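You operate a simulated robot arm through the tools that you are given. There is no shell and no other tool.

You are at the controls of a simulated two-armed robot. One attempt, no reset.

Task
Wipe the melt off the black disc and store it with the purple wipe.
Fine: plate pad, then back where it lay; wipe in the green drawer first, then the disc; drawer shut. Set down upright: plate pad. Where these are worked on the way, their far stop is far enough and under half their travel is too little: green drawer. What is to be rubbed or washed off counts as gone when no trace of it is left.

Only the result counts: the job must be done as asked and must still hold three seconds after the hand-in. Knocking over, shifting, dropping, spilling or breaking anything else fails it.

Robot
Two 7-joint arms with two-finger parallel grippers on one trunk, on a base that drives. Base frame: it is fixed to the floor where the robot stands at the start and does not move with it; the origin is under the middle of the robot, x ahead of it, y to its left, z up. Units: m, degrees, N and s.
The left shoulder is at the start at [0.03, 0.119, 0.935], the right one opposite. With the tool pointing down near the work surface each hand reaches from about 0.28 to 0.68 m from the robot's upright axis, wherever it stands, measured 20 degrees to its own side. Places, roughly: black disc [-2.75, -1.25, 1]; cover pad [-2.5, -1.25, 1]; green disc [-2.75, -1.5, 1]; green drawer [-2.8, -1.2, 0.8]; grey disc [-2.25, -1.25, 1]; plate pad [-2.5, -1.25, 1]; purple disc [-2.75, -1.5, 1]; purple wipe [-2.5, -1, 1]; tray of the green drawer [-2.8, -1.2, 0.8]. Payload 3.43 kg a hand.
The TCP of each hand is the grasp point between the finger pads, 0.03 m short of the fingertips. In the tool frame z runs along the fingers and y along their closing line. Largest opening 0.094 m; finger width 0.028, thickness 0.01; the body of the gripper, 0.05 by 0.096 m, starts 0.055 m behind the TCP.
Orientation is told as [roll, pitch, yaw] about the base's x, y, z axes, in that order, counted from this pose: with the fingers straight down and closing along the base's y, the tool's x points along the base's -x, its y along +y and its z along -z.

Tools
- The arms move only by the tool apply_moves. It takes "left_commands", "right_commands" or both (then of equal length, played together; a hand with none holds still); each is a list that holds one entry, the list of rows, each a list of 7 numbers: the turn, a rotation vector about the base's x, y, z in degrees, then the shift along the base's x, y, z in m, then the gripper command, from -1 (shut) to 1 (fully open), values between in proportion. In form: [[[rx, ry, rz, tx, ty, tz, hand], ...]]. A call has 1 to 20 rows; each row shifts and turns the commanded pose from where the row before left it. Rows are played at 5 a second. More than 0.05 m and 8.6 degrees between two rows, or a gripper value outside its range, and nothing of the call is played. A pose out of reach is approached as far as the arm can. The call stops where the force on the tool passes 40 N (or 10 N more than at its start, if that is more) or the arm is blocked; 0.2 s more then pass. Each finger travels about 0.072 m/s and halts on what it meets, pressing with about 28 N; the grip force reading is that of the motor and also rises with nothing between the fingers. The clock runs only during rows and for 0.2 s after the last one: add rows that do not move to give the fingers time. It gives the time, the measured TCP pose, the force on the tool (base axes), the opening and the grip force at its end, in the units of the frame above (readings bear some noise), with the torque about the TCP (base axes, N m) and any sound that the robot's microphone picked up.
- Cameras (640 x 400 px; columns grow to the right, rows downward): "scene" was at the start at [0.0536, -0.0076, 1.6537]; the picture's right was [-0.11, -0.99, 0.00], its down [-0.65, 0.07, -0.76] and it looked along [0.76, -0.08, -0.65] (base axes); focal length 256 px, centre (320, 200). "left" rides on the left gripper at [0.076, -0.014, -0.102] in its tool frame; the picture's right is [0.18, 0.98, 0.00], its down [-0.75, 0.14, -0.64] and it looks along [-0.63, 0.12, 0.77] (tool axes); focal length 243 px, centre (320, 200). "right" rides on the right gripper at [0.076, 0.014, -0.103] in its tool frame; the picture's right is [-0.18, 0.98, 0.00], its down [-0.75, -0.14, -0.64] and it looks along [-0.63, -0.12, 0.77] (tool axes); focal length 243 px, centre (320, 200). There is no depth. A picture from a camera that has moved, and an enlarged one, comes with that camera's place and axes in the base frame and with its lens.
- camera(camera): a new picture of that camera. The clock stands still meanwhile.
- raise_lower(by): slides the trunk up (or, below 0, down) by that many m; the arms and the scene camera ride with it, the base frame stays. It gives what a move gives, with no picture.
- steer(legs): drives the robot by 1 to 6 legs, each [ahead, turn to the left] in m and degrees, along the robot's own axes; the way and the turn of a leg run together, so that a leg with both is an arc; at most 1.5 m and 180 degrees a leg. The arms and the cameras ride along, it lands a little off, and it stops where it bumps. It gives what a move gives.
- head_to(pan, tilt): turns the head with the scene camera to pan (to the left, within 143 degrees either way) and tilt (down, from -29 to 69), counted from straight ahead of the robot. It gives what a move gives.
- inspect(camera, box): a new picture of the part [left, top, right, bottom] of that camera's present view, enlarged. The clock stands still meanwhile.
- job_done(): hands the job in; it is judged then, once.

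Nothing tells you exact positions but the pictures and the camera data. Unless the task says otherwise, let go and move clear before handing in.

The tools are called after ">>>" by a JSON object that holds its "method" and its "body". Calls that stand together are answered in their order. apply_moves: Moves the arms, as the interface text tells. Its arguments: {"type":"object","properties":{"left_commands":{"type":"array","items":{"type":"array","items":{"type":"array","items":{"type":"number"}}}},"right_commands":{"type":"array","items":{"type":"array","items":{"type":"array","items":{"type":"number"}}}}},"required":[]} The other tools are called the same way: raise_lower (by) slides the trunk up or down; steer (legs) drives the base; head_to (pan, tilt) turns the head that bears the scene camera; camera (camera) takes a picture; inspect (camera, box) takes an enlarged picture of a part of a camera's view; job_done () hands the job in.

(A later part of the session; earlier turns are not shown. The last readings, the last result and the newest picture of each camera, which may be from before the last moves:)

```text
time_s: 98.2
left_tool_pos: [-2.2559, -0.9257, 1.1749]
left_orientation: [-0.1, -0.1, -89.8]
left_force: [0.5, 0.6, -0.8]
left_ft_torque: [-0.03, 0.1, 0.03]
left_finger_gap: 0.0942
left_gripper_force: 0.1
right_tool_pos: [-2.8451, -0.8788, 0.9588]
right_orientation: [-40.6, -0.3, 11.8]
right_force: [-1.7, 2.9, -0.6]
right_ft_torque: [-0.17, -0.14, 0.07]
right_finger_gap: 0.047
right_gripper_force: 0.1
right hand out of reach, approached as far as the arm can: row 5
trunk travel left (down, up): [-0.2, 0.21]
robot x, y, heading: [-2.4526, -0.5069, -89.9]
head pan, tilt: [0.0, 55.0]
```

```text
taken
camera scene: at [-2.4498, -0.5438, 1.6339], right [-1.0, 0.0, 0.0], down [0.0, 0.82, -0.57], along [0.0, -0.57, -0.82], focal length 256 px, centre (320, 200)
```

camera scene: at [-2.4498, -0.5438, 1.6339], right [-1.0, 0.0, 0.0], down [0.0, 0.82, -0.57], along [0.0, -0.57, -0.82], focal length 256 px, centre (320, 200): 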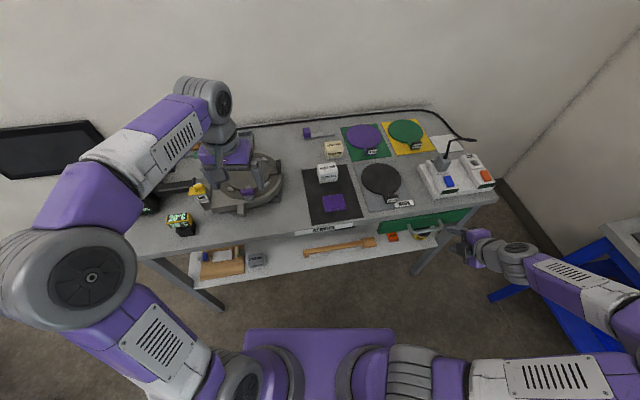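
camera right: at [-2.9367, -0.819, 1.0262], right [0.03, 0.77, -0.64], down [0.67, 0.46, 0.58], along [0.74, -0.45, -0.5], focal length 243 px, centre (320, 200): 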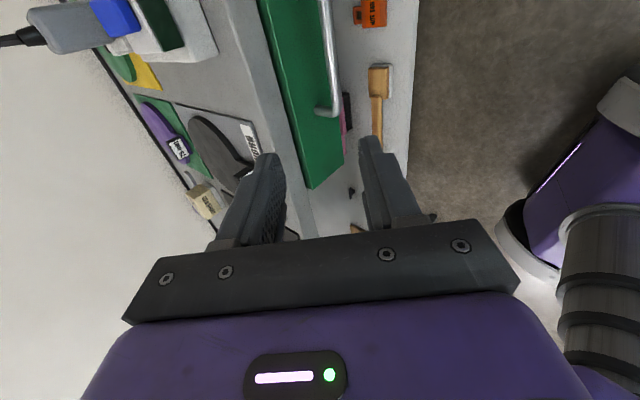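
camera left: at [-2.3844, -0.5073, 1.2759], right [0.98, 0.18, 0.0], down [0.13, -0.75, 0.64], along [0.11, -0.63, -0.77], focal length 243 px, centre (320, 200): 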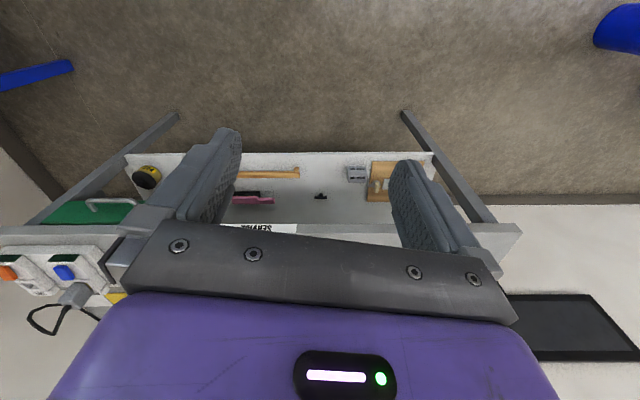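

The arm runs out of reach with that posture. I'll undo the tilt, restore the hand, and instead stand squarely in front of the drawer, gripping the handle and pulling by backing the base.

>>> {"method": "apply_moves", "body": {"right_commands": [[[7.35, 1.43, 0, 0.0205, -0.01, 0.03, 0], [7.35, 1.43, 0, 0.0205, -0.01, 0.03, 0], [7.35, 1.43, 0, 0.0205, -0.012, 0.025, 0], [7.35, 1.43, 0, 0.0205, -0.012, 0.025, 0], [7.35, 1.43, 0, 0.0205, -0.012, 0.02, 0], [7.35, 1.43, 0, 0.0205, -0.012, 0.02, 0], [0, 0, 0, 0, 0, 0, 0]]]}}

>>> {"method": "apply_moves", "body": {"right_commands": [[[0, 0, -8.2, 0.01, 0.004, 0, 1], [0, 0, -8.2, 0.01, 0.004, 0, 1], [0, 0, -8.2, 0.01, 0.004, 0, 1], [0, 0, -8.2, 0.01, 0.004, 0, 1], [0, 0, -8.2, 0.01, 0.004, 0, 1], [0, 0, -8.2, 0.01, 0.004, 0, 1], [0, 0, -8.2, 0.01, 0.004, 0, 1], [0, 0, -8.2, 0.01, 0.004, 0, 1], [0, 0, -8.2, 0.01, 0.004, 0, 1], [0, 0, -8.2, 0.01, 0.004, 0, 1], [0, 0, -8.2, 0.01, 0.004, 0, 1], [0, 0, -8.2, 0.01, 0.004, 0, 1], [0, 0, 0, 0, 0, 0, 1]]]}}

>>> {"method": "camera", "body": {"camera": "scene"}}

```text
time_s: 99.8
left_tool_pos: [-2.2596, -0.9262, 1.1748]
left_orientation: [0.0, 0.0, -89.9]
left_force: [0.1, 0.0, -0.1]
left_ft_torque: [0.02, -0.02, 0.0]
left_finger_gap: 0.094
left_gripper_force: 0.0
right_tool_pos: [-2.7303, -0.944, 1.1068]
right_orientation: [4.5, -0.7, 11.0]
right_force: [0.7, 0.1, 0.5]
right_ft_torque: [-0.01, 0.01, 0.01]
right_finger_gap: 0.0468
right_gripper_force: 0.0
trunk travel left (down, up): [-0.2, 0.21]
robot x, y, heading: [-2.4515, -0.5091, -90.2]
head pan, tilt: [0.0, 55.0]
```

```text
time_s: 102.6
left_tool_pos: [-2.2582, -0.9283, 1.175]
left_orientation: [0.0, 0.0, -90.0]
left_force: [-0.5, 0.5, -0.4]
left_ft_torque: [-0.01, 0.04, -0.01]
left_finger_gap: 0.0937
left_gripper_force: 0.0
right_tool_pos: [-2.6068, -0.8995, 1.1046]
right_orientation: [4.4, -0.9, -87.5]
right_force: [0.4, 0.6, -0.3]
right_ft_torque: [0.0, -0.01, -0.02]
right_finger_gap: 0.0939
right_gripper_force: 0.1
trunk travel left (down, up): [-0.2, 0.21]
robot x, y, heading: [-2.4524, -0.5057, -89.9]
head pan, tilt: [0.0, 55.0]
```

```text
taken
camera scene: at [-2.4528, -0.5465, 1.6338], right [-1.0, 0.0, 0.0], down [0.0, 0.82, -0.57], along [0.0, -0.57, -0.82], focal length 256 px, centre (320, 200)
```

scene: 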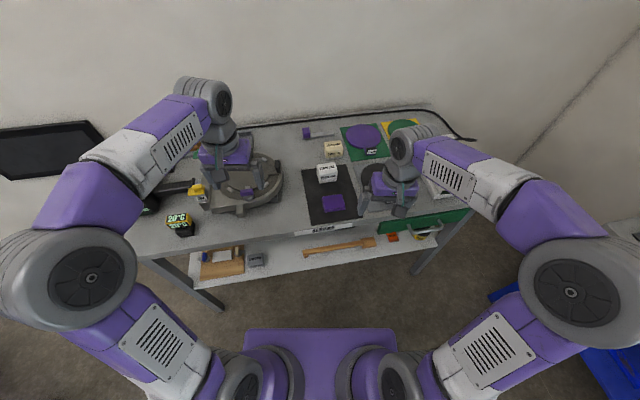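

>>> {"method": "steer", "body": {"legs": [[0, 70], [-0.4, 0], [0, -59]]}}

>>> {"method": "camera", "body": {"camera": "scene"}}

```text
time_s: 110.7
left_tool_pos: [-2.5684, -0.7368, 1.1739]
left_orientation: [0.0, 0.0, -80.6]
left_force: [0.1, -0.5, -0.2]
left_ft_torque: [0.02, 0.0, -0.01]
left_finger_gap: 0.094
left_gripper_force: 0.0
right_tool_pos: [-2.9173, -0.7652, 1.105]
right_orientation: [4.5, -0.8, -78.1]
right_force: [-0.3, 0.3, 0.2]
right_ft_torque: [0.02, 0.03, 0.02]
right_finger_gap: 0.094
right_gripper_force: 0.0
trunk travel left (down, up): [-0.2, 0.21]
robot x, y, heading: [-2.8254, -0.353, -80.7]
head pan, tilt: [0.0, 55.0]
```

```text
taken
camera scene: at [-2.8212, -0.3917, 1.6338], right [-0.99, -0.16, 0.0], down [-0.13, 0.81, -0.57], along [0.09, -0.57, -0.82], focal length 256 px, centre (320, 200)
```

scene: 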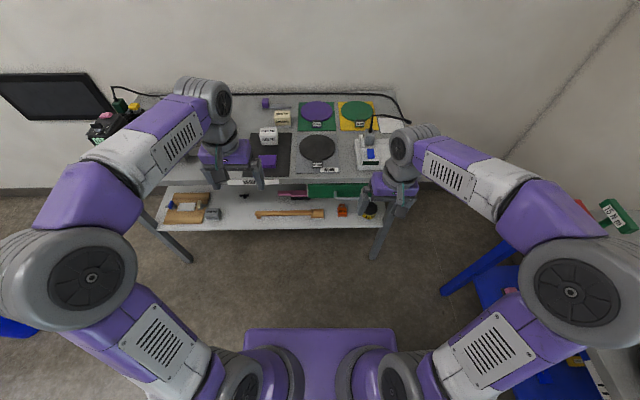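

>>> {"method": "inspect", "body": {"camera": "scene", "box": [220, 120, 420, 245]}}

>>> {"method": "camera", "body": {"camera": "right"}}

>>> {"method": "camera", "body": {"camera": "left"}}

```text
3.20 times, centred on (320, 182) of scene
camera zoom: at [-2.8212, -0.3917, 1.6338], right [-0.99, -0.16, 0.0], down [-0.13, 0.81, -0.57], along [0.09, -0.57, -0.82], focal length 820 px, centre (320, 256)
```

zoom: 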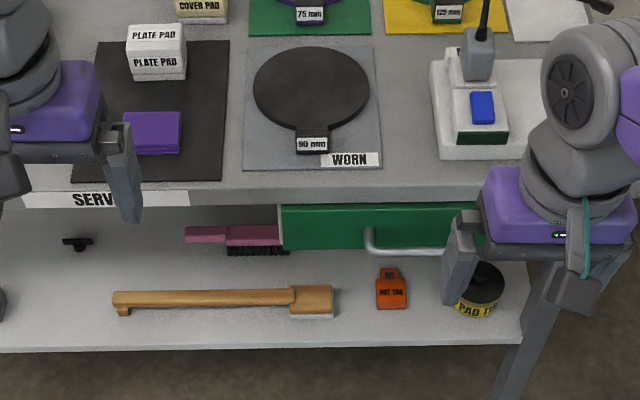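

```text
taken
camera right: at [-2.9272, -0.6883, 1.2064], right [1.0, 0.02, 0.08], down [-0.03, -0.77, 0.64], along [0.08, -0.64, -0.77], focal length 243 px, centre (320, 200)
```

right: 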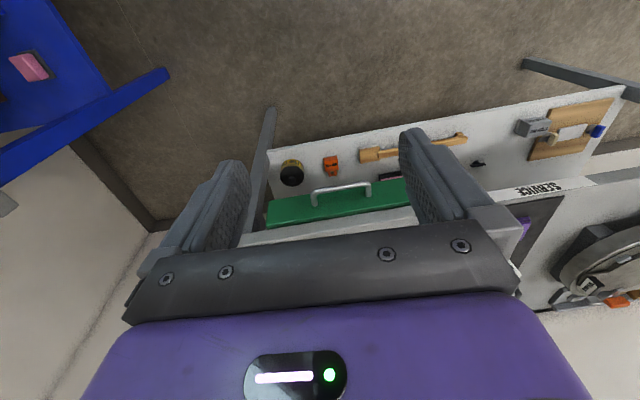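

```text
taken
camera left: at [-2.5948, -0.6649, 1.276], right [0.94, 0.34, 0.0], down [0.26, -0.72, 0.64], along [0.22, -0.6, -0.77], focal length 243 px, centre (320, 200)
```

left: 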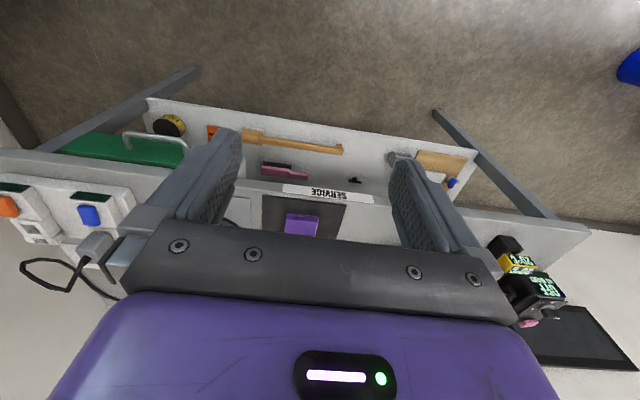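

Heading is now square with the bench (yaw ≈10°). Bar centre ≈(-2.844,-0.998,0.796), standoff ≈34 mm. I'll level the hand, then tilt it forward in free space.

>>> {"method": "apply_moves", "body": {"right_commands": [[[-0.94, 4.4, 0, 0, 0, 0, 1], [-7.38, -1.33, 0, 0.002, -0.005, -0.015, 1], [-7.38, -1.33, 0, 0.002, -0.005, -0.015, 1], [-7.38, -1.33, 0, 0.002, -0.005, -0.015, 1], [-7.38, -1.33, 0, 0.002, -0.005, -0.015, 1], [-7.38, -1.33, 0, 0.002, -0.005, -0.015, 1], [-7.38, -1.33, 0, 0.002, -0.005, -0.015, 1], [-7.38, -1.33, 0, 0.002, -0.005, -0.015, 1], [-7.38, -1.33, 0, 0.002, -0.005, -0.015, 1], [-7.38, -1.33, 0, 0.002, -0.005, -0.015, 1], [-7.38, -1.33, 0, 0.002, -0.005, -0.015, 1], [0, 0, 0, 0, 0, 0, 1]]]}}

>>> {"method": "camera", "body": {"camera": "scene"}}

```text
time_s: 113.3
left_tool_pos: [-2.5685, -0.7368, 1.1735]
left_orientation: [0.0, 0.0, -80.6]
left_force: [0.9, 0.1, 0.0]
left_ft_torque: [-0.01, -0.01, -0.03]
left_finger_gap: 0.0941
left_gripper_force: 0.1
right_tool_pos: [-2.8893, -0.8438, 1.0259]
right_orientation: [-5.5, -72.0, -74.0]
right_force: [0.5, -0.5, -0.5]
right_ft_torque: [0.0, 0.01, -0.02]
right_finger_gap: 0.0939
right_gripper_force: 0.0
right hand out of reach, approached as far as the arm can: row 8, 9, 10, 11
trunk travel left (down, up): [-0.2, 0.21]
robot x, y, heading: [-2.8282, -0.3497, -80.4]
head pan, tilt: [0.0, 55.0]
```

```text
taken
camera scene: at [-2.8206, -0.3922, 1.6338], right [-0.99, -0.16, 0.0], down [-0.13, 0.81, -0.57], along [0.09, -0.57, -0.82], focal length 256 px, centre (320, 200)
```

scene: 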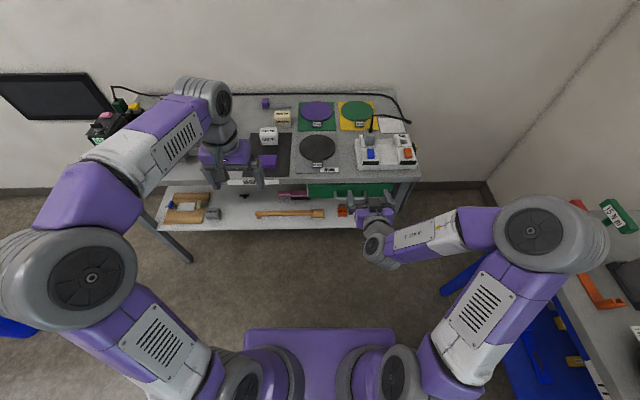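

Horizontal tool posture isn't reachable comfortably. A ~30° tilt with the closing line across the bar will also clear the bench edge. I'll undo the tilt and prepare that pose from this squared stance.

>>> {"method": "apply_moves", "body": {"right_commands": [[[7.38, 1.33, 0, -0.002, 0.005, 0.015, 1], [7.38, 1.33, 0, -0.002, 0.005, 0.015, 1], [7.38, 1.33, 0, -0.002, 0.005, 0.015, 1], [7.38, 1.33, 0, -0.002, 0.005, 0.015, 1], [7.38, 1.33, 0, -0.002, 0.005, 0.015, 1], [7.38, 1.33, 0, -0.002, 0.005, 0.015, 1], [7.38, 1.33, 0, -0.002, 0.005, 0.015, 1], [7.38, 1.33, 0, -0.002, 0.005, 0.015, 1], [7.38, 1.33, 0, -0.002, 0.005, 0.015, 1], [7.38, 1.33, 0, -0.002, 0.005, 0.015, 1], [0, 0, 0, 0, 0, 0, 1]]]}}

>>> {"method": "apply_moves", "body": {"right_commands": [[[0, 0, 8.2, 0.004, -0.008, -0.01, 1], [0, 0, 8.2, 0.004, -0.008, -0.01, 1], [0, 0, 8.2, 0.004, -0.008, -0.01, 1], [0, 0, 8.2, 0.004, -0.008, -0.01, 1], [0, 0, 8.2, 0.004, -0.008, -0.01, 1], [0, 0, 8.2, 0.004, -0.008, -0.01, 1], [0, 0, 8.2, 0.004, -0.008, -0.01, 0.6], [0, 0, 8.2, 0.004, -0.008, -0.01, 0.2], [0, 0, 8.2, 0.004, -0.008, -0.01, -0.2], [0, 0, 8.2, 0.004, -0.008, -0.01, -0.3], [0, 0, 6, 0.004, -0.008, -0.01, -0.3], [0, 0, 0, 0, 0, 0, -0.3]]]}}

>>> {"method": "camera", "body": {"camera": "scene"}}

>>> {"method": "camera", "body": {"camera": "right"}}

```text
time_s: 115.7
left_tool_pos: [-2.5684, -0.7356, 1.1739]
left_orientation: [0.0, 0.0, -80.6]
left_force: [0.1, -0.1, 0.4]
left_ft_torque: [-0.03, 0.01, -0.02]
left_finger_gap: 0.0941
left_gripper_force: 0.0
right_tool_pos: [-2.9094, -0.7929, 1.1745]
right_orientation: [0.1, 3.1, -78.1]
right_force: [-0.1, 0.3, 0.1]
right_ft_torque: [-0.03, 0.02, 0.0]
right_finger_gap: 0.0943
right_gripper_force: 0.0
trunk travel left (down, up): [-0.2, 0.21]
robot x, y, heading: [-2.829, -0.3541, -80.4]
head pan, tilt: [0.0, 55.0]
```

```text
time_s: 118.3
left_tool_pos: [-2.5691, -0.7358, 1.1727]
left_orientation: [0.0, -0.1, -80.6]
left_force: [-0.9, 1.0, -0.5]
left_ft_torque: [0.02, 0.01, 0.01]
left_finger_gap: 0.0938
left_gripper_force: 0.1
right_tool_pos: [-2.8672, -0.8795, 1.0649]
right_orientation: [0.1, 3.0, 10.2]
right_force: [-0.3, 0.2, 0.0]
right_ft_torque: [0.0, -0.01, 0.01]
right_finger_gap: 0.0331
right_gripper_force: 0.0
trunk travel left (down, up): [-0.2, 0.21]
robot x, y, heading: [-2.8273, -0.3528, -80.4]
head pan, tilt: [0.0, 55.0]
```

```text
taken
camera scene: at [-2.821, -0.3913, 1.6339], right [-0.99, -0.16, 0.0], down [-0.13, 0.81, -0.57], along [0.09, -0.57, -0.82], focal length 256 px, centre (320, 200)
```

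scene: 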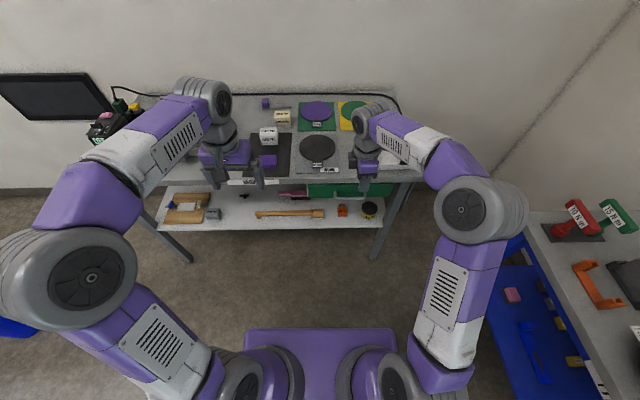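

```text
taken
camera right: at [-2.9388, -0.8783, 1.1704], right [0.01, 1.0, -0.01], down [0.8, 0.0, 0.6], along [0.6, -0.01, -0.8], focal length 243 px, centre (320, 200)
```

right: 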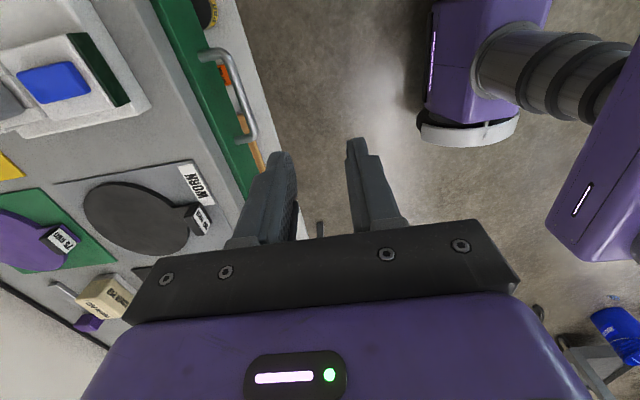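

Clear view of the handle: bar ≈(-2.846,-0.9985,0.796), gap behind it ≈27 mm. Narrow the gripper to 22 mm, tilt 30°, go to pre-grasp.

>>> {"method": "apply_moves", "body": {"right_commands": [[[0.53, -2.95, 0, 0, 0, -0.02, -0.53], [-7.38, -1.33, 0, 0.003, -0.014, -0.03, -0.53], [-7.38, -1.33, 0, 0.003, -0.014, -0.03, -0.53], [-7.38, -1.33, 0, 0.003, -0.014, -0.03, -0.53], [-7.38, -1.33, 0, 0.002, -0.014, -0.03, -0.53], [0, 0, 0, 0, 0, -0.02, -0.53], [0, 0, 0, 0, 0, 0, -0.53]]]}}

>>> {"method": "camera", "body": {"camera": "right"}}

>>> {"method": "inspect", "body": {"camera": "scene", "box": [290, 130, 450, 230]}}

```text
time_s: 119.9
left_tool_pos: [-2.568, -0.7362, 1.1737]
left_orientation: [0.0, 0.0, -80.6]
left_force: [-0.8, -0.2, 0.3]
left_ft_torque: [0.0, 0.0, -0.01]
left_finger_gap: 0.0941
left_gripper_force: 0.0
right_tool_pos: [-2.8554, -0.938, 0.9074]
right_orientation: [-30.0, -0.1, 10.1]
right_force: [0.7, 0.1, -0.1]
right_ft_torque: [0.0, -0.03, -0.01]
right_finger_gap: 0.0223
right_gripper_force: 0.0
trunk travel left (down, up): [-0.2, 0.21]
robot x, y, heading: [-2.8278, -0.3536, -80.8]
head pan, tilt: [0.0, 55.0]
```

```text
taken
camera right: at [-2.9426, -0.8883, 0.987], right [0.03, 0.87, -0.49], down [0.71, 0.33, 0.63], along [0.71, -0.37, -0.6], focal length 243 px, centre (320, 200)
```

right: 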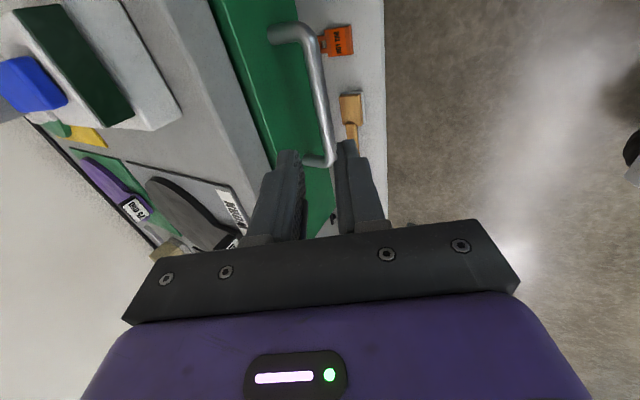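

```text
4.00 times, centred on (370, 180) of scene
camera zoom: at [-2.8209, -0.3914, 1.6339], right [-0.99, -0.16, 0.0], down [-0.13, 0.81, -0.57], along [0.09, -0.57, -0.82], focal length 1024 px, centre (120, 280)
```

zoom: 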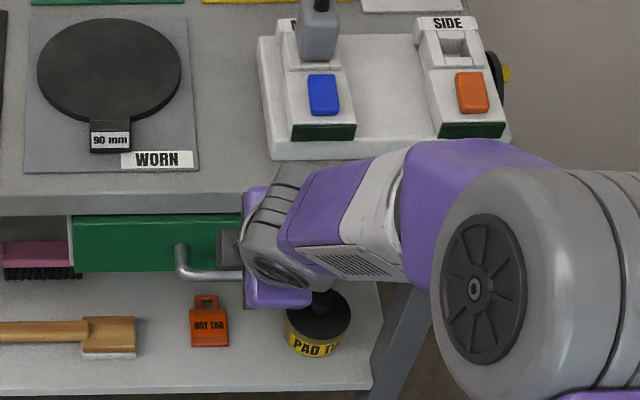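

Aligned with the bar along the tool axis. Advance most of the way, then check.

>>> {"method": "apply_moves", "body": {"right_commands": [[[0, 0, 0, 0.0014, -0.0094, -0.0173, -0.53], [0, 0, 0, 0.0014, -0.0094, -0.0173, -0.53], [0, 0, 0, 0.0014, -0.0094, -0.0173, -0.53], [0, 0, 0, 0.0014, -0.0094, -0.0173, -0.53], [0, 0, 0, 0, 0, 0, -0.53]]]}}

>>> {"method": "camera", "body": {"camera": "right"}}

>>> {"method": "inspect", "body": {"camera": "right", "box": [220, 80, 420, 205]}}

```text
time_s: 121.1
left_tool_pos: [-2.5692, -0.7357, 1.1738]
left_orientation: [0.0, 0.1, -80.7]
left_force: [-0.8, 0.9, 0.2]
left_ft_torque: [0.0, 0.0, 0.01]
left_finger_gap: 0.0938
left_gripper_force: 0.1
right_tool_pos: [-2.8504, -0.9756, 0.8365]
right_orientation: [-29.9, -0.1, 10.0]
right_force: [-0.6, 0.5, 0.2]
right_ft_torque: [0.0, 0.02, -0.01]
right_finger_gap: 0.0222
right_gripper_force: 0.0
trunk travel left (down, up): [-0.2, 0.21]
robot x, y, heading: [-2.8249, -0.3502, -80.6]
head pan, tilt: [0.0, 55.0]
```

```text
taken
camera right: at [-2.9361, -0.9246, 0.9166], right [0.03, 0.87, -0.49], down [0.71, 0.33, 0.63], along [0.71, -0.37, -0.6], focal length 243 px, centre (320, 200)
```

right: 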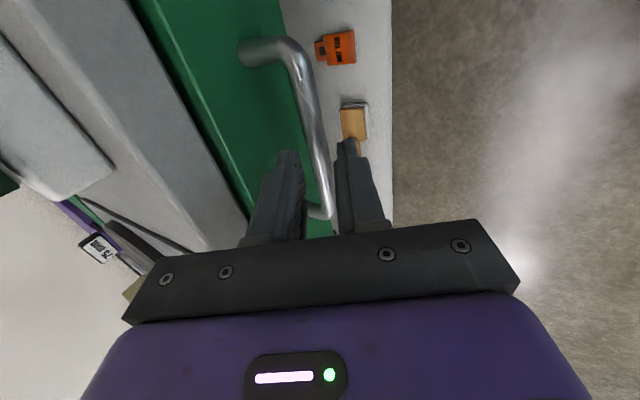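

```text
3.20 times, centred on (320, 142) of right
camera zoom: at [-2.9361, -0.9246, 0.9166], right [0.03, 0.87, -0.49], down [0.71, 0.33, 0.63], along [0.71, -0.37, -0.6], focal length 776 px, centre (320, 384)
```

zoom: 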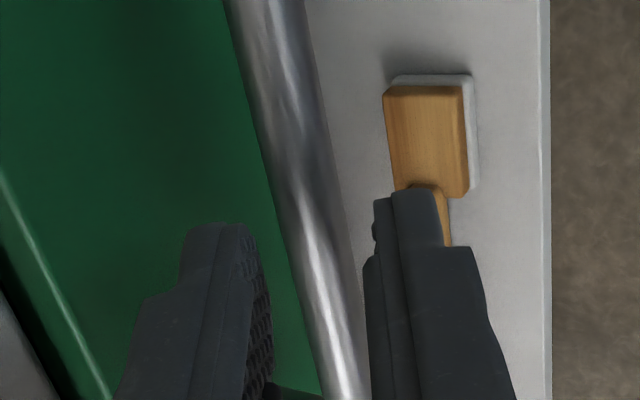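

>>> {"method": "apply_moves", "body": {"right_commands": [[[0, 0, 0, 0.0005, -0.003, 0.0015, -0.53], [0, 0, 0, 0.001, -0.0075, -0.013, -0.53], [0, 0, 0, 0.001, -0.0075, -0.013, -0.53], [0, 0, 0, 0, 0, 0, -0.53]]]}}

>>> {"method": "inspect", "body": {"camera": "right", "box": [220, 80, 420, 205]}}

```text
time_s: 122.1
left_tool_pos: [-2.5689, -0.7374, 1.1736]
left_orientation: [0.0, 0.0, -80.7]
left_force: [0.1, 0.3, 0.3]
left_ft_torque: [-0.01, 0.03, 0.01]
left_finger_gap: 0.0941
left_gripper_force: 0.1
right_tool_pos: [-2.8474, -0.9929, 0.8114]
right_orientation: [-29.8, -0.1, 10.0]
right_force: [0.6, 0.8, 0.4]
right_ft_torque: [0.0, -0.03, -0.02]
right_finger_gap: 0.022
right_gripper_force: 0.2
trunk travel left (down, up): [-0.2, 0.21]
robot x, y, heading: [-2.8287, -0.3493, -80.7]
head pan, tilt: [0.0, 55.0]
```

```text
3.20 times, centred on (320, 142) of right
camera zoom: at [-2.9331, -0.9431, 0.892], right [0.03, 0.87, -0.49], down [0.71, 0.33, 0.63], along [0.71, -0.37, -0.6], focal length 776 px, centre (320, 384)
```

zoom: 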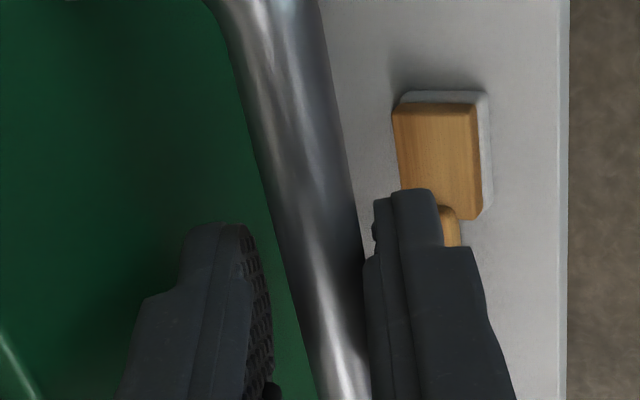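

Bar is centred between the fingers, no contact. Close on it.

>>> {"method": "apply_moves", "body": {"right_commands": [[[0, 0, 0, 0, 0, 0, -1], [0, 0, 0, 0, 0, 0, -1], [0, 0, 0, 0, 0, 0, -1]]]}}

>>> {"method": "inspect", "body": {"camera": "right", "box": [220, 80, 420, 205]}}

```text
time_s: 122.9
left_tool_pos: [-2.5688, -0.737, 1.1734]
left_orientation: [0.0, 0.0, -80.6]
left_force: [0.2, 0.7, -0.2]
left_ft_torque: [0.02, -0.01, -0.02]
left_finger_gap: 0.0941
left_gripper_force: 0.1
right_tool_pos: [-2.8473, -0.9911, 0.8094]
right_orientation: [-29.8, 0.0, 10.1]
right_force: [-0.7, 8.6, -6.9]
right_ft_torque: [-0.04, 0.76, 1.22]
right_finger_gap: 0.0138
right_gripper_force: 45.2
trunk travel left (down, up): [-0.2, 0.21]
robot x, y, heading: [-2.8271, -0.3518, -80.4]
head pan, tilt: [0.0, 55.0]
```

```text
3.20 times, centred on (320, 142) of right
camera zoom: at [-2.9332, -0.9423, 0.8913], right [0.03, 0.87, -0.49], down [0.71, 0.33, 0.63], along [0.71, -0.36, -0.61], focal length 776 px, centre (320, 384)
```

zoom: 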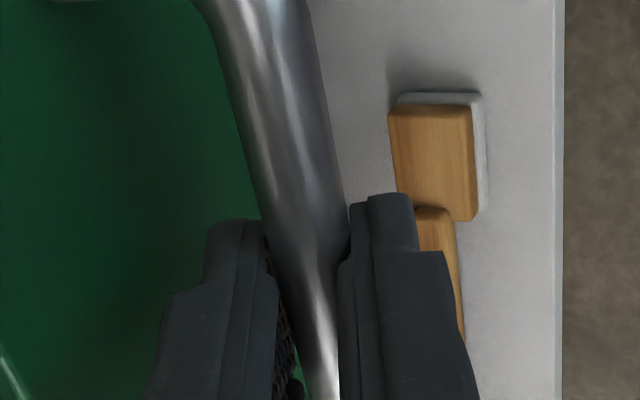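

Gripped the bar. Pull along the bench normal.

>>> {"method": "apply_moves", "body": {"right_commands": [[[0, 0, 0, -0.0018, 0.0098, 0, -1], [0, 0, 0, -0.0018, 0.0098, 0, -1], [0, 0, 0, -0.0018, 0.0098, 0, -1], [0, 0, 0, -0.0018, 0.0098, 0, -1], [0, 0, 0, -0.0018, 0.0098, 0, -1], [0, 0, 0, 0, 0, 0, -1]]]}}

>>> {"method": "camera", "body": {"camera": "right"}}

```text
time_s: 124.3
left_tool_pos: [-2.5676, -0.7385, 1.1736]
left_orientation: [0.1, 0.2, -80.5]
left_force: [-0.5, 0.3, 0.6]
left_ft_torque: [-0.02, -0.01, 0.02]
left_finger_gap: 0.0939
left_gripper_force: 0.1
right_tool_pos: [-2.8551, -0.9446, 0.8113]
right_orientation: [-29.8, -0.2, 10.1]
right_force: [2.6, 0.8, -16.0]
right_ft_torque: [0.05, 0.35, 1.23]
right_finger_gap: 0.0138
right_gripper_force: 44.4
trunk travel left (down, up): [-0.2, 0.21]
robot x, y, heading: [-2.8276, -0.3512, -80.2]
head pan, tilt: [0.0, 55.0]
```

```text
taken
camera right: at [-2.9423, -0.8948, 0.8912], right [0.03, 0.87, -0.49], down [0.71, 0.33, 0.63], along [0.71, -0.37, -0.6], focal length 243 px, centre (320, 200)
```

right: 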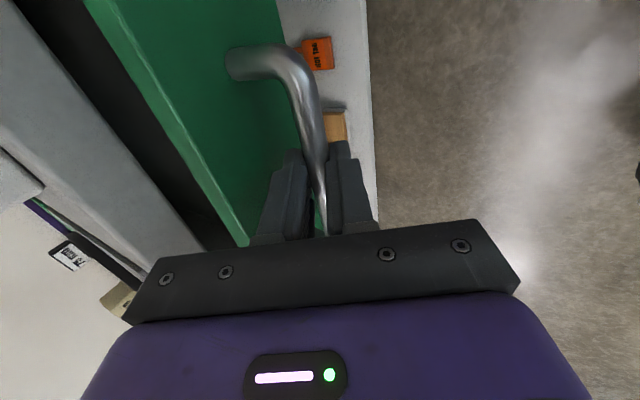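

The drawer is sliding. Continue the pull, relaxing the vertical load a bit.

>>> {"method": "apply_moves", "body": {"right_commands": [[[0, 0, 0, -0.0018, 0.0098, -0.001, -1], [0, 0, 0, -0.0018, 0.0098, -0.001, -1], [0, 0, 0, -0.0018, 0.0098, 0, -1], [0, 0, 0, -0.0018, 0.0098, 0, -1], [0, 0, 0, -0.0018, 0.0098, 0, -1], [0, 0, 0, -0.0018, 0.0098, 0, -1], [0, 0, 0, -0.0018, 0.0098, 0, -1], [0, 0, 0, -0.0018, 0.0098, 0, -1], [0, 0, 0, 0, 0, 0, -1]]]}}

```text
time_s: 126.3
left_tool_pos: [-2.5696, -0.7357, 1.1752]
left_orientation: [0.1, -0.1, -80.6]
left_force: [0.3, 0.5, 0.1]
left_ft_torque: [0.0, 0.01, -0.01]
left_finger_gap: 0.0941
left_gripper_force: 0.1
right_tool_pos: [-2.8704, -0.8632, 0.8113]
right_orientation: [-30.1, -0.1, 9.9]
right_force: [-5.2, -1.4, 15.3]
right_ft_torque: [-0.18, 0.54, 1.15]
right_finger_gap: 0.014
right_gripper_force: 45.1
trunk travel left (down, up): [-0.2, 0.21]
robot x, y, heading: [-2.8281, -0.3508, -80.8]
head pan, tilt: [0.0, 55.0]
```

>>> {"method": "apply_moves", "body": {"right_commands": [[[0, 0, 0, -0.0018, 0.0098, 0.001, -1], [0, 0, 0, -0.0018, 0.0098, 0, -1], [0, 0, 0, -0.0018, 0.0098, 0, -1], [0, 0, 0, -0.0018, 0.0098, 0, -1], [0, 0, 0, -0.0018, 0.0098, 0, -1], [0, 0, 0, -0.0018, 0.0098, 0, -1], [0, 0, 0, 0, 0, 0, -1]]]}}

>>> {"method": "camera", "body": {"camera": "scene"}}

```text
time_s: 127.9
left_tool_pos: [-2.5683, -0.7364, 1.1743]
left_orientation: [0.1, 0.0, -80.6]
left_force: [0.7, -0.5, 1.2]
left_ft_torque: [0.01, 0.01, -0.04]
left_finger_gap: 0.0939
left_gripper_force: 0.1
right_tool_pos: [-2.8813, -0.8051, 0.8103]
right_orientation: [-29.8, -0.1, 10.1]
right_force: [-1.3, -0.1, -0.5]
right_ft_torque: [-0.21, 0.88, 0.92]
right_finger_gap: 0.0138
right_gripper_force: 45.5
trunk travel left (down, up): [-0.2, 0.21]
robot x, y, heading: [-2.828, -0.3539, -80.7]
head pan, tilt: [0.0, 55.0]
```

```text
taken
camera scene: at [-2.821, -0.3915, 1.6338], right [-0.99, -0.16, 0.0], down [-0.13, 0.81, -0.57], along [0.09, -0.57, -0.82], focal length 256 px, centre (320, 200)
```

scene: 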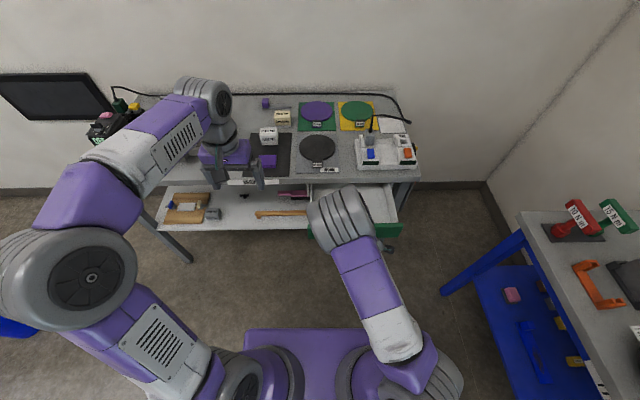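

Drawer open ~19 cm. Continue to its stop.

>>> {"method": "apply_moves", "body": {"right_commands": [[[0, 0, 0, -0.0018, 0.0098, 0, -1], [0, 0, 0, -0.0018, 0.0098, 0, -1], [0, 0, 0, -0.0018, 0.0098, 0, -1], [0, 0, 0, -0.0018, 0.0098, 0, -1], [0, 0, 0, 0, 0, 0, -1]]]}}

>>> {"method": "inspect", "body": {"camera": "scene", "box": [280, 140, 440, 240]}}

```text
time_s: 129.1
left_tool_pos: [-2.5678, -0.7389, 1.1737]
left_orientation: [0.0, 0.0, -80.6]
left_force: [-1.0, 0.2, -0.2]
left_ft_torque: [-0.02, 0.04, 0.01]
left_finger_gap: 0.0939
left_gripper_force: 0.0
right_tool_pos: [-2.8897, -0.7657, 0.8097]
right_orientation: [-29.5, 0.0, 10.1]
right_force: [2.9, 0.9, -30.4]
right_ft_torque: [0.1, 0.37, 1.26]
right_finger_gap: 0.0137
right_gripper_force: 45.0
trunk travel left (down, up): [-0.2, 0.21]
robot x, y, heading: [-2.8254, -0.3525, -80.9]
head pan, tilt: [0.0, 55.0]
```

```text
4.00 times, centred on (360, 190) of scene
camera zoom: at [-2.821, -0.3939, 1.6335], right [-0.99, -0.16, 0.0], down [-0.13, 0.81, -0.57], along [0.09, -0.56, -0.82], focal length 1024 px, centre (160, 240)
```

zoom: 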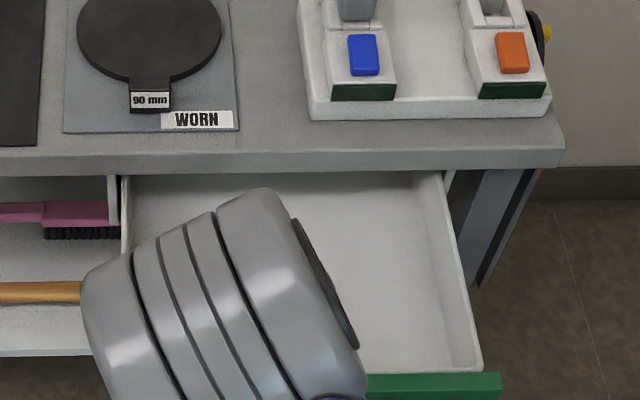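

>>> {"method": "apply_moves", "body": {"right_commands": [[[0, 0, 0, 0, 0, -0.002, -1], [0, 0, 0, -0.0018, 0.0098, -0.0005, -1], [0, 0, 0, -0.0018, 0.0098, 0, -1], [0, 0, 0, 0, 0, 0, -1]]]}}

```text
time_s: 130.1
left_tool_pos: [-2.57, -0.7365, 1.175]
left_orientation: [0.0, -0.1, -80.6]
left_force: [-0.6, -0.1, 0.0]
left_ft_torque: [0.02, 0.01, 0.03]
left_finger_gap: 0.0942
left_gripper_force: 0.2
right_tool_pos: [-2.8925, -0.7478, 0.8101]
right_orientation: [-30.3, -0.2, 10.0]
right_force: [-2.1, -2.0, 19.2]
right_ft_torque: [-0.16, 0.24, 1.34]
right_finger_gap: 0.0139
right_gripper_force: 44.6
trunk travel left (down, up): [-0.2, 0.21]
robot x, y, heading: [-2.8275, -0.351, -80.7]
head pan, tilt: [0.0, 55.0]
```

>>> {"method": "apply_moves", "body": {"right_commands": [[[0, 0, 0, 0, 0, 0.0015, -1], [0, 0, 0, -0.0018, 0.0098, 0, -1], [0, 0, 0, -0.0018, 0.0098, 0, -1], [0, 0, 0, 0, 0, 0, -1]]]}}

>>> {"method": "inspect", "body": {"camera": "scene", "box": [280, 140, 440, 240]}}

```text
time_s: 131.1
left_tool_pos: [-2.5687, -0.7403, 1.1729]
left_orientation: [0.0, 0.1, -80.5]
left_force: [0.2, 0.6, 0.0]
left_ft_torque: [0.02, 0.02, -0.01]
left_finger_gap: 0.094
left_gripper_force: 0.1
right_tool_pos: [-2.8959, -0.7353, 0.8107]
right_orientation: [-30.7, -0.2, 10.3]
right_force: [0.0, -14.6, -22.8]
right_ft_torque: [-0.25, 0.95, 1.04]
right_finger_gap: 0.014
right_gripper_force: 45.3
trunk travel left (down, up): [-0.2, 0.21]
robot x, y, heading: [-2.8258, -0.3509, -80.4]
head pan, tilt: [0.0, 55.0]
stopped in row 4 (right hand): the force on the tool passed its limit at 42 N (the readings are from after the stop); the commanded pose is now the measured one
```

```text
4.00 times, centred on (360, 190) of scene
camera zoom: at [-2.8211, -0.3958, 1.6333], right [-0.99, -0.16, 0.0], down [-0.13, 0.81, -0.57], along [0.09, -0.56, -0.82], focal length 1024 px, centre (160, 240)
```

zoom: 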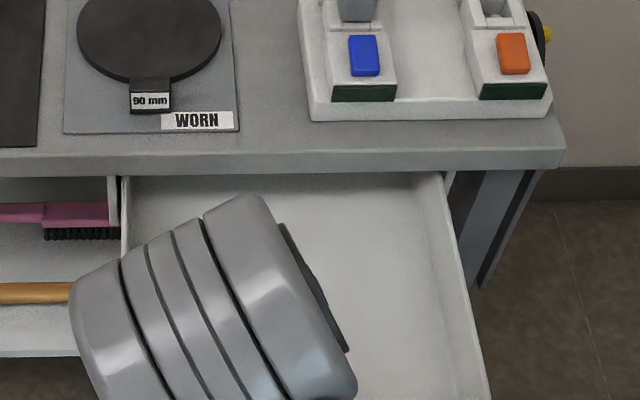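

The drawer hit its far stop (~26 cm). Release and retreat along the finger axis.

>>> {"method": "apply_moves", "body": {"right_commands": [[[0, 0, 0, 0, 0, 0, -0.55], [0, 0, 0, 0, 0, 0, -0.55], [0, 0, 0, -0.001, 0.006, 0.0105, -0.55], [0, 0, 0, -0.0014, 0.0095, 0.0173, -0.55], [0, 0, 0, -0.0014, 0.0095, 0.0173, -0.55], [0, 0, 0, -0.0014, 0.0095, 0.0173, -0.55], [0, 0, 0, 0, 0.005, 0.03, -0.55], [0, 0, 0, 0, 0, 0.04, -0.55], [0, 0, 0, 0, 0, 0.04, -0.55], [0, 0, 0, 0, 0, 0, -0.55]]]}}

>>> {"method": "camera", "body": {"camera": "scene"}}

>>> {"method": "camera", "body": {"camera": "right"}}

```text
time_s: 133.3
left_tool_pos: [-2.5675, -0.7381, 1.1734]
left_orientation: [-0.1, 0.0, -80.5]
left_force: [-0.6, -0.4, 0.4]
left_ft_torque: [0.0, -0.01, 0.01]
left_finger_gap: 0.0938
left_gripper_force: 0.0
right_tool_pos: [-2.8821, -0.7406, 0.9728]
right_orientation: [-30.7, -0.3, 10.0]
right_force: [0.0, -0.9, 0.3]
right_ft_torque: [-0.02, -0.01, 0.02]
right_finger_gap: 0.021
right_gripper_force: 0.0
right hand out of reach, approached as far as the arm can: row 3, 4, 5, 6, 7
trunk travel left (down, up): [-0.2, 0.21]
robot x, y, heading: [-2.8244, -0.3523, -80.7]
head pan, tilt: [0.0, 55.0]
```

```text
taken
camera scene: at [-2.8204, -0.3929, 1.6338], right [-0.99, -0.16, 0.0], down [-0.13, 0.81, -0.57], along [0.09, -0.57, -0.82], focal length 256 px, centre (320, 200)
```

scene: 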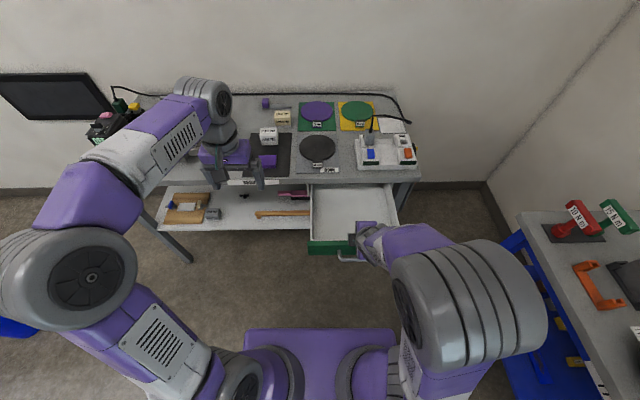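

```text
taken
camera right: at [-2.9687, -0.6909, 1.052], right [0.04, 0.86, -0.5], down [0.7, 0.33, 0.63], along [0.71, -0.38, -0.6], focal length 243 px, centre (320, 200)
```

right: 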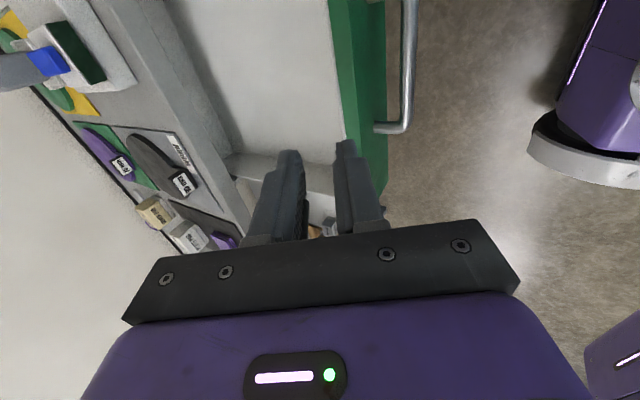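

The drawer stands open and free. Restore the right hand to pointing-down neutral.

>>> {"method": "apply_moves", "body": {"right_commands": [[[7.38, 1.33, 0, 0, -0.01, 0.03, 1], [7.38, 1.33, 0, 0, -0.01, 0.03, 1], [7.38, 1.33, 0, 0, -0.01, 0.03, 1], [7.6, 1.37, 0, 0, -0.01, 0.03, 1], [0, 0, -8.2, 0, -0.004, 0, 1], [0, 0, -8.2, 0, -0.004, 0, 1], [0, 0, -8.2, 0, -0.004, 0, 1], [0, 0, -8.2, 0, -0.004, 0, 1], [0, 0, -8.2, 0, -0.004, 0, 1], [0, 0, -8.2, 0, -0.004, 0, 1], [0, 0, -8.2, 0, -0.004, 0, 1], [0, 0, -8.2, 0, -0.004, 0, 1], [0, 0, -8.2, 0, -0.004, 0, 1], [0, 0, -8.2, 0, -0.004, 0, 1], [0, 0, -8, 0, -0.004, 0, 1], [0, 0, 0, 0, 0, 0, 1]]]}}

>>> {"method": "camera", "body": {"camera": "scene"}}

>>> {"method": "inspect", "body": {"camera": "scene", "box": [220, 120, 420, 245]}}

>>> {"method": "camera", "body": {"camera": "right"}}

```text
time_s: 136.7
left_tool_pos: [-2.5675, -0.7367, 1.174]
left_orientation: [0.0, 0.0, -80.6]
left_force: [0.7, -0.1, 1.0]
left_ft_torque: [0.01, 0.0, 0.01]
left_finger_gap: 0.0942
left_gripper_force: 0.0
right_tool_pos: [-2.8812, -0.8237, 1.0937]
right_orientation: [-0.6, -0.1, -80.1]
right_force: [0.0, -0.5, 0.4]
right_ft_torque: [-0.01, -0.01, 0.05]
right_finger_gap: 0.0937
right_gripper_force: 0.0
trunk travel left (down, up): [-0.2, 0.21]
robot x, y, heading: [-2.8287, -0.3538, -80.7]
head pan, tilt: [0.0, 55.0]
```

```text
taken
camera scene: at [-2.8209, -0.3922, 1.6338], right [-0.99, -0.16, 0.0], down [-0.13, 0.81, -0.57], along [0.09, -0.57, -0.82], focal length 256 px, centre (320, 200)
```

scene: 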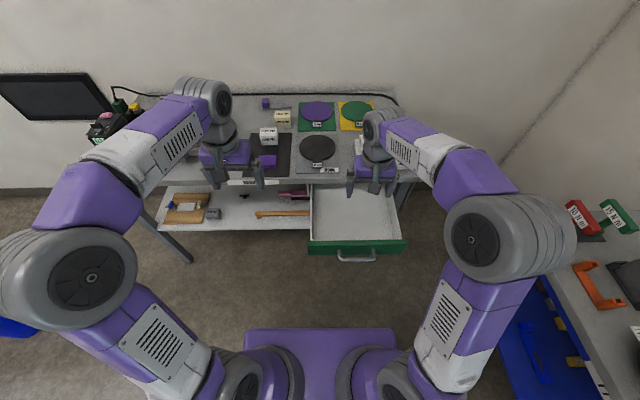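

```text
3.20 times, centred on (320, 182) of scene
camera zoom: at [-2.8209, -0.3922, 1.6338], right [-0.99, -0.16, 0.0], down [-0.13, 0.81, -0.57], along [0.09, -0.57, -0.82], focal length 820 px, centre (320, 256)
```

zoom: 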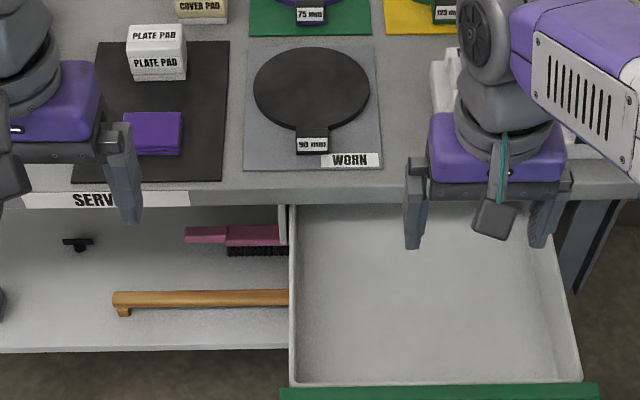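

```text
taken
camera right: at [-2.8799, -0.7463, 1.1948], right [1.0, -0.01, -0.01], down [-0.01, -0.76, 0.65], along [-0.02, -0.65, -0.76], focal length 243 px, centre (320, 200)
```

right: 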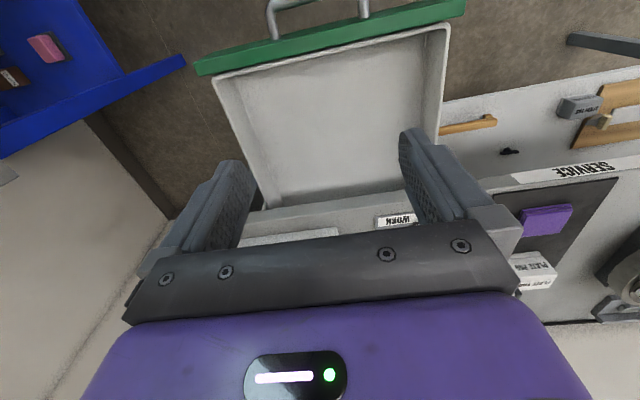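

The drawer tray is fully exposed (≈31 cm wide). From a spot 10 cm ahead, the left hand can take the wipe to the tray's left part, and the right hand the disc to its right part. Drive forward a little.

>>> {"method": "steer", "body": {"legs": [[0.1, 0]]}}

>>> {"method": "camera", "body": {"camera": "scene"}}

>>> {"method": "camera", "body": {"camera": "left"}}

>>> {"method": "camera", "body": {"camera": "right"}}

```text
time_s: 137.8
left_tool_pos: [-2.5517, -0.8358, 1.1739]
left_orientation: [0.0, 0.0, -80.6]
left_force: [-0.5, -0.9, 0.1]
left_ft_torque: [0.03, -0.01, -0.01]
left_finger_gap: 0.094
left_gripper_force: 0.1
right_tool_pos: [-2.8653, -0.9221, 1.094]
right_orientation: [-0.7, 0.0, -80.2]
right_force: [-0.6, -0.2, 0.4]
right_ft_torque: [0.0, 0.01, 0.02]
right_finger_gap: 0.094
right_gripper_force: 0.0
trunk travel left (down, up): [-0.2, 0.21]
robot x, y, heading: [-2.8087, -0.4517, -80.5]
head pan, tilt: [0.0, 55.0]
```

```text
taken
camera scene: at [-2.8044, -0.4914, 1.6338], right [-0.99, -0.16, 0.0], down [-0.13, 0.81, -0.57], along [0.09, -0.57, -0.82], focal length 256 px, centre (320, 200)
```

scene: 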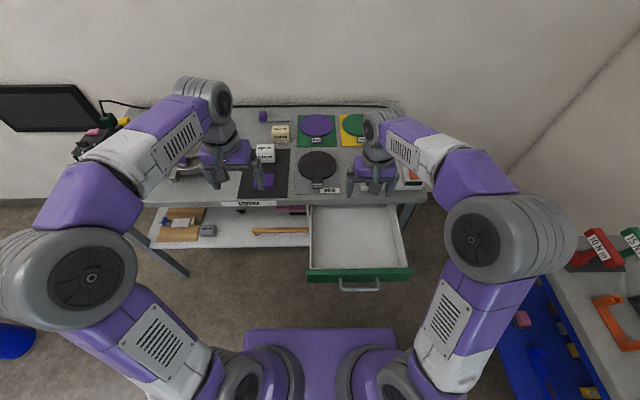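

```text
taken
camera left: at [-2.5781, -0.7643, 1.2757], right [0.94, 0.34, 0.0], down [0.26, -0.72, 0.64], along [0.22, -0.6, -0.77], focal length 243 px, centre (320, 200)
```

left: 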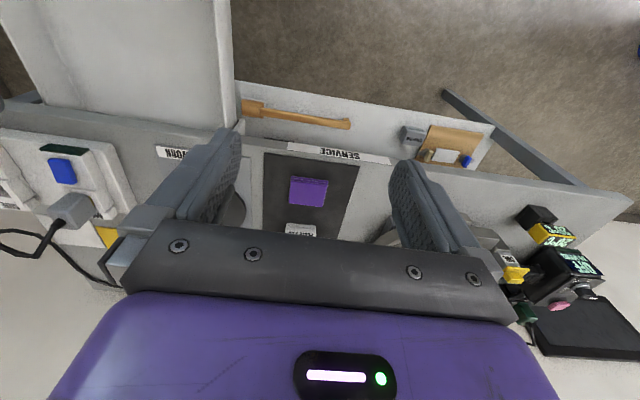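

```text
taken
camera right: at [-2.8636, -0.845, 1.1947], right [1.0, -0.01, -0.01], down [0.0, -0.76, 0.65], along [-0.02, -0.64, -0.76], focal length 243 px, centre (320, 200)
```

right: 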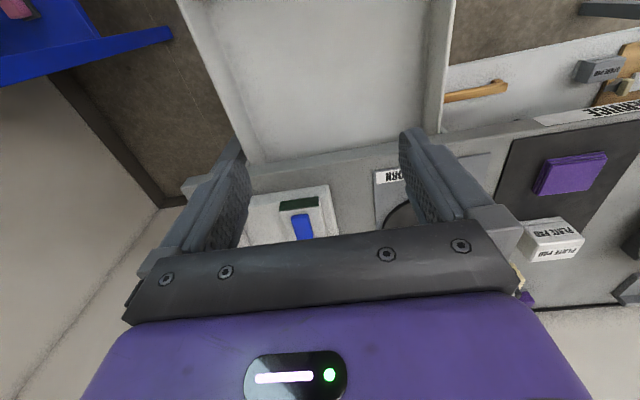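

Bring the left hand above the wipe (≈(-2.499,-1.05)).

>>> {"method": "apply_moves", "body": {"left_commands": [[[0, 0, 0.4, 0.0088, -0.0357, -0.0257, 1], [0, 0, 0.4, 0.0088, -0.0357, -0.0257, 1], [0, 0, 0, 0.0088, -0.0357, -0.0257, 1], [0, 0, 0, 0.0088, -0.0357, -0.0257, 1], [0, 0, 0, 0.0088, -0.0357, -0.0257, 1], [0, 0, 0, 0.0088, -0.0357, -0.0257, 1], [0, 0, 0, 0, 0, 0, 1]]]}}

>>> {"method": "camera", "body": {"camera": "left"}}

>>> {"method": "inspect", "body": {"camera": "left", "box": [220, 30, 420, 155]}}

```text
time_s: 139.4
left_tool_pos: [-2.5018, -1.0434, 1.02]
left_orientation: [-0.1, 0.0, -79.8]
left_force: [1.0, -0.1, -0.1]
left_ft_torque: [0.04, 0.01, 0.01]
left_finger_gap: 0.0941
left_gripper_force: 0.0
left hand out of reach, approached as far as the arm can: row 6
right_tool_pos: [-2.8652, -0.9209, 1.0941]
right_orientation: [-0.7, -0.2, -80.1]
right_force: [0.2, -0.9, -0.6]
right_ft_torque: [-0.02, 0.01, 0.01]
right_finger_gap: 0.0939
right_gripper_force: 0.2
trunk travel left (down, up): [-0.2, 0.21]
robot x, y, heading: [-2.8098, -0.4488, -80.9]
head pan, tilt: [0.0, 55.0]
```

```text
taken
camera left: at [-2.5293, -0.9706, 1.1211], right [0.93, 0.36, 0.0], down [0.27, -0.72, 0.64], along [0.23, -0.6, -0.77], focal length 243 px, centre (320, 200)
```

left: 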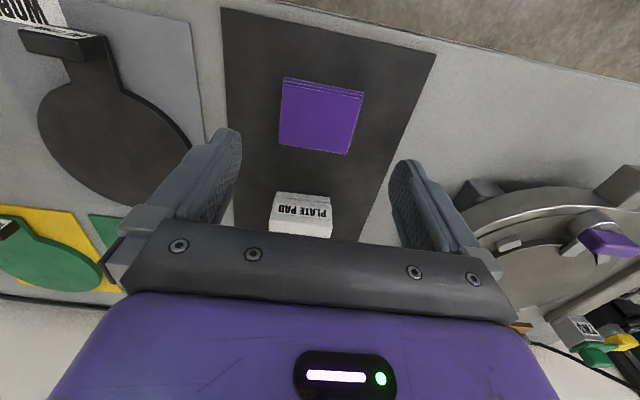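

```text
3.20 times, centred on (320, 92) of left
camera zoom: at [-2.5293, -0.9706, 1.1211], right [0.93, 0.36, 0.0], down [0.27, -0.72, 0.64], along [0.23, -0.6, -0.77], focal length 776 px, centre (320, 544)
```

zoom: 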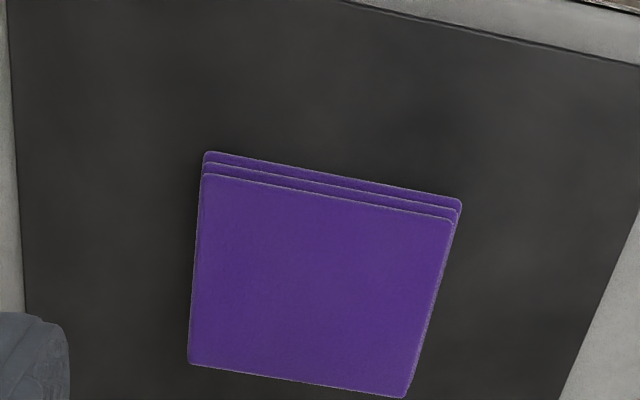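

Wipe measured: 7×5.6 cm, centre (-2.4975,-1.0575). Lower toward it in two stages.

>>> {"method": "apply_moves", "body": {"left_commands": [[[0, 0, 0, 0.001, -0.004, -0.03, 1], [0, 0, 0, 0.001, -0.003, -0.03, 1], [0, 0, 0, 0, 0, -0.02, 1], [0, 0, 0, 0, 0, 0, 1]]]}}

>>> {"method": "camera", "body": {"camera": "left"}}

```text
time_s: 140.4
left_tool_pos: [-2.4994, -1.053, 0.9377]
left_orientation: [0.0, 0.0, -79.9]
left_force: [0.7, 0.7, 0.1]
left_ft_torque: [0.03, -0.02, 0.0]
left_finger_gap: 0.094
left_gripper_force: 0.1
right_tool_pos: [-2.8646, -0.9228, 1.0942]
right_orientation: [-0.7, -0.1, -80.0]
right_force: [-0.3, 0.8, -0.1]
right_ft_torque: [-0.03, -0.03, -0.01]
right_finger_gap: 0.0939
right_gripper_force: 0.1
trunk travel left (down, up): [-0.2, 0.21]
robot x, y, heading: [-2.8079, -0.4493, -80.4]
head pan, tilt: [0.0, 55.0]
```

```text
taken
camera left: at [-2.527, -0.9806, 1.0396], right [0.93, 0.36, 0.0], down [0.27, -0.72, 0.64], along [0.23, -0.6, -0.77], focal length 243 px, centre (320, 200)
```

left: 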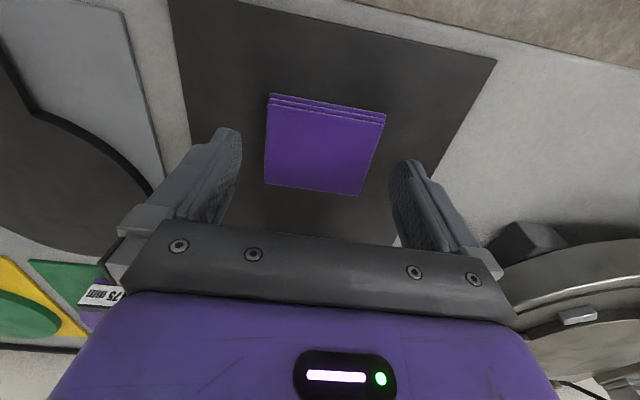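

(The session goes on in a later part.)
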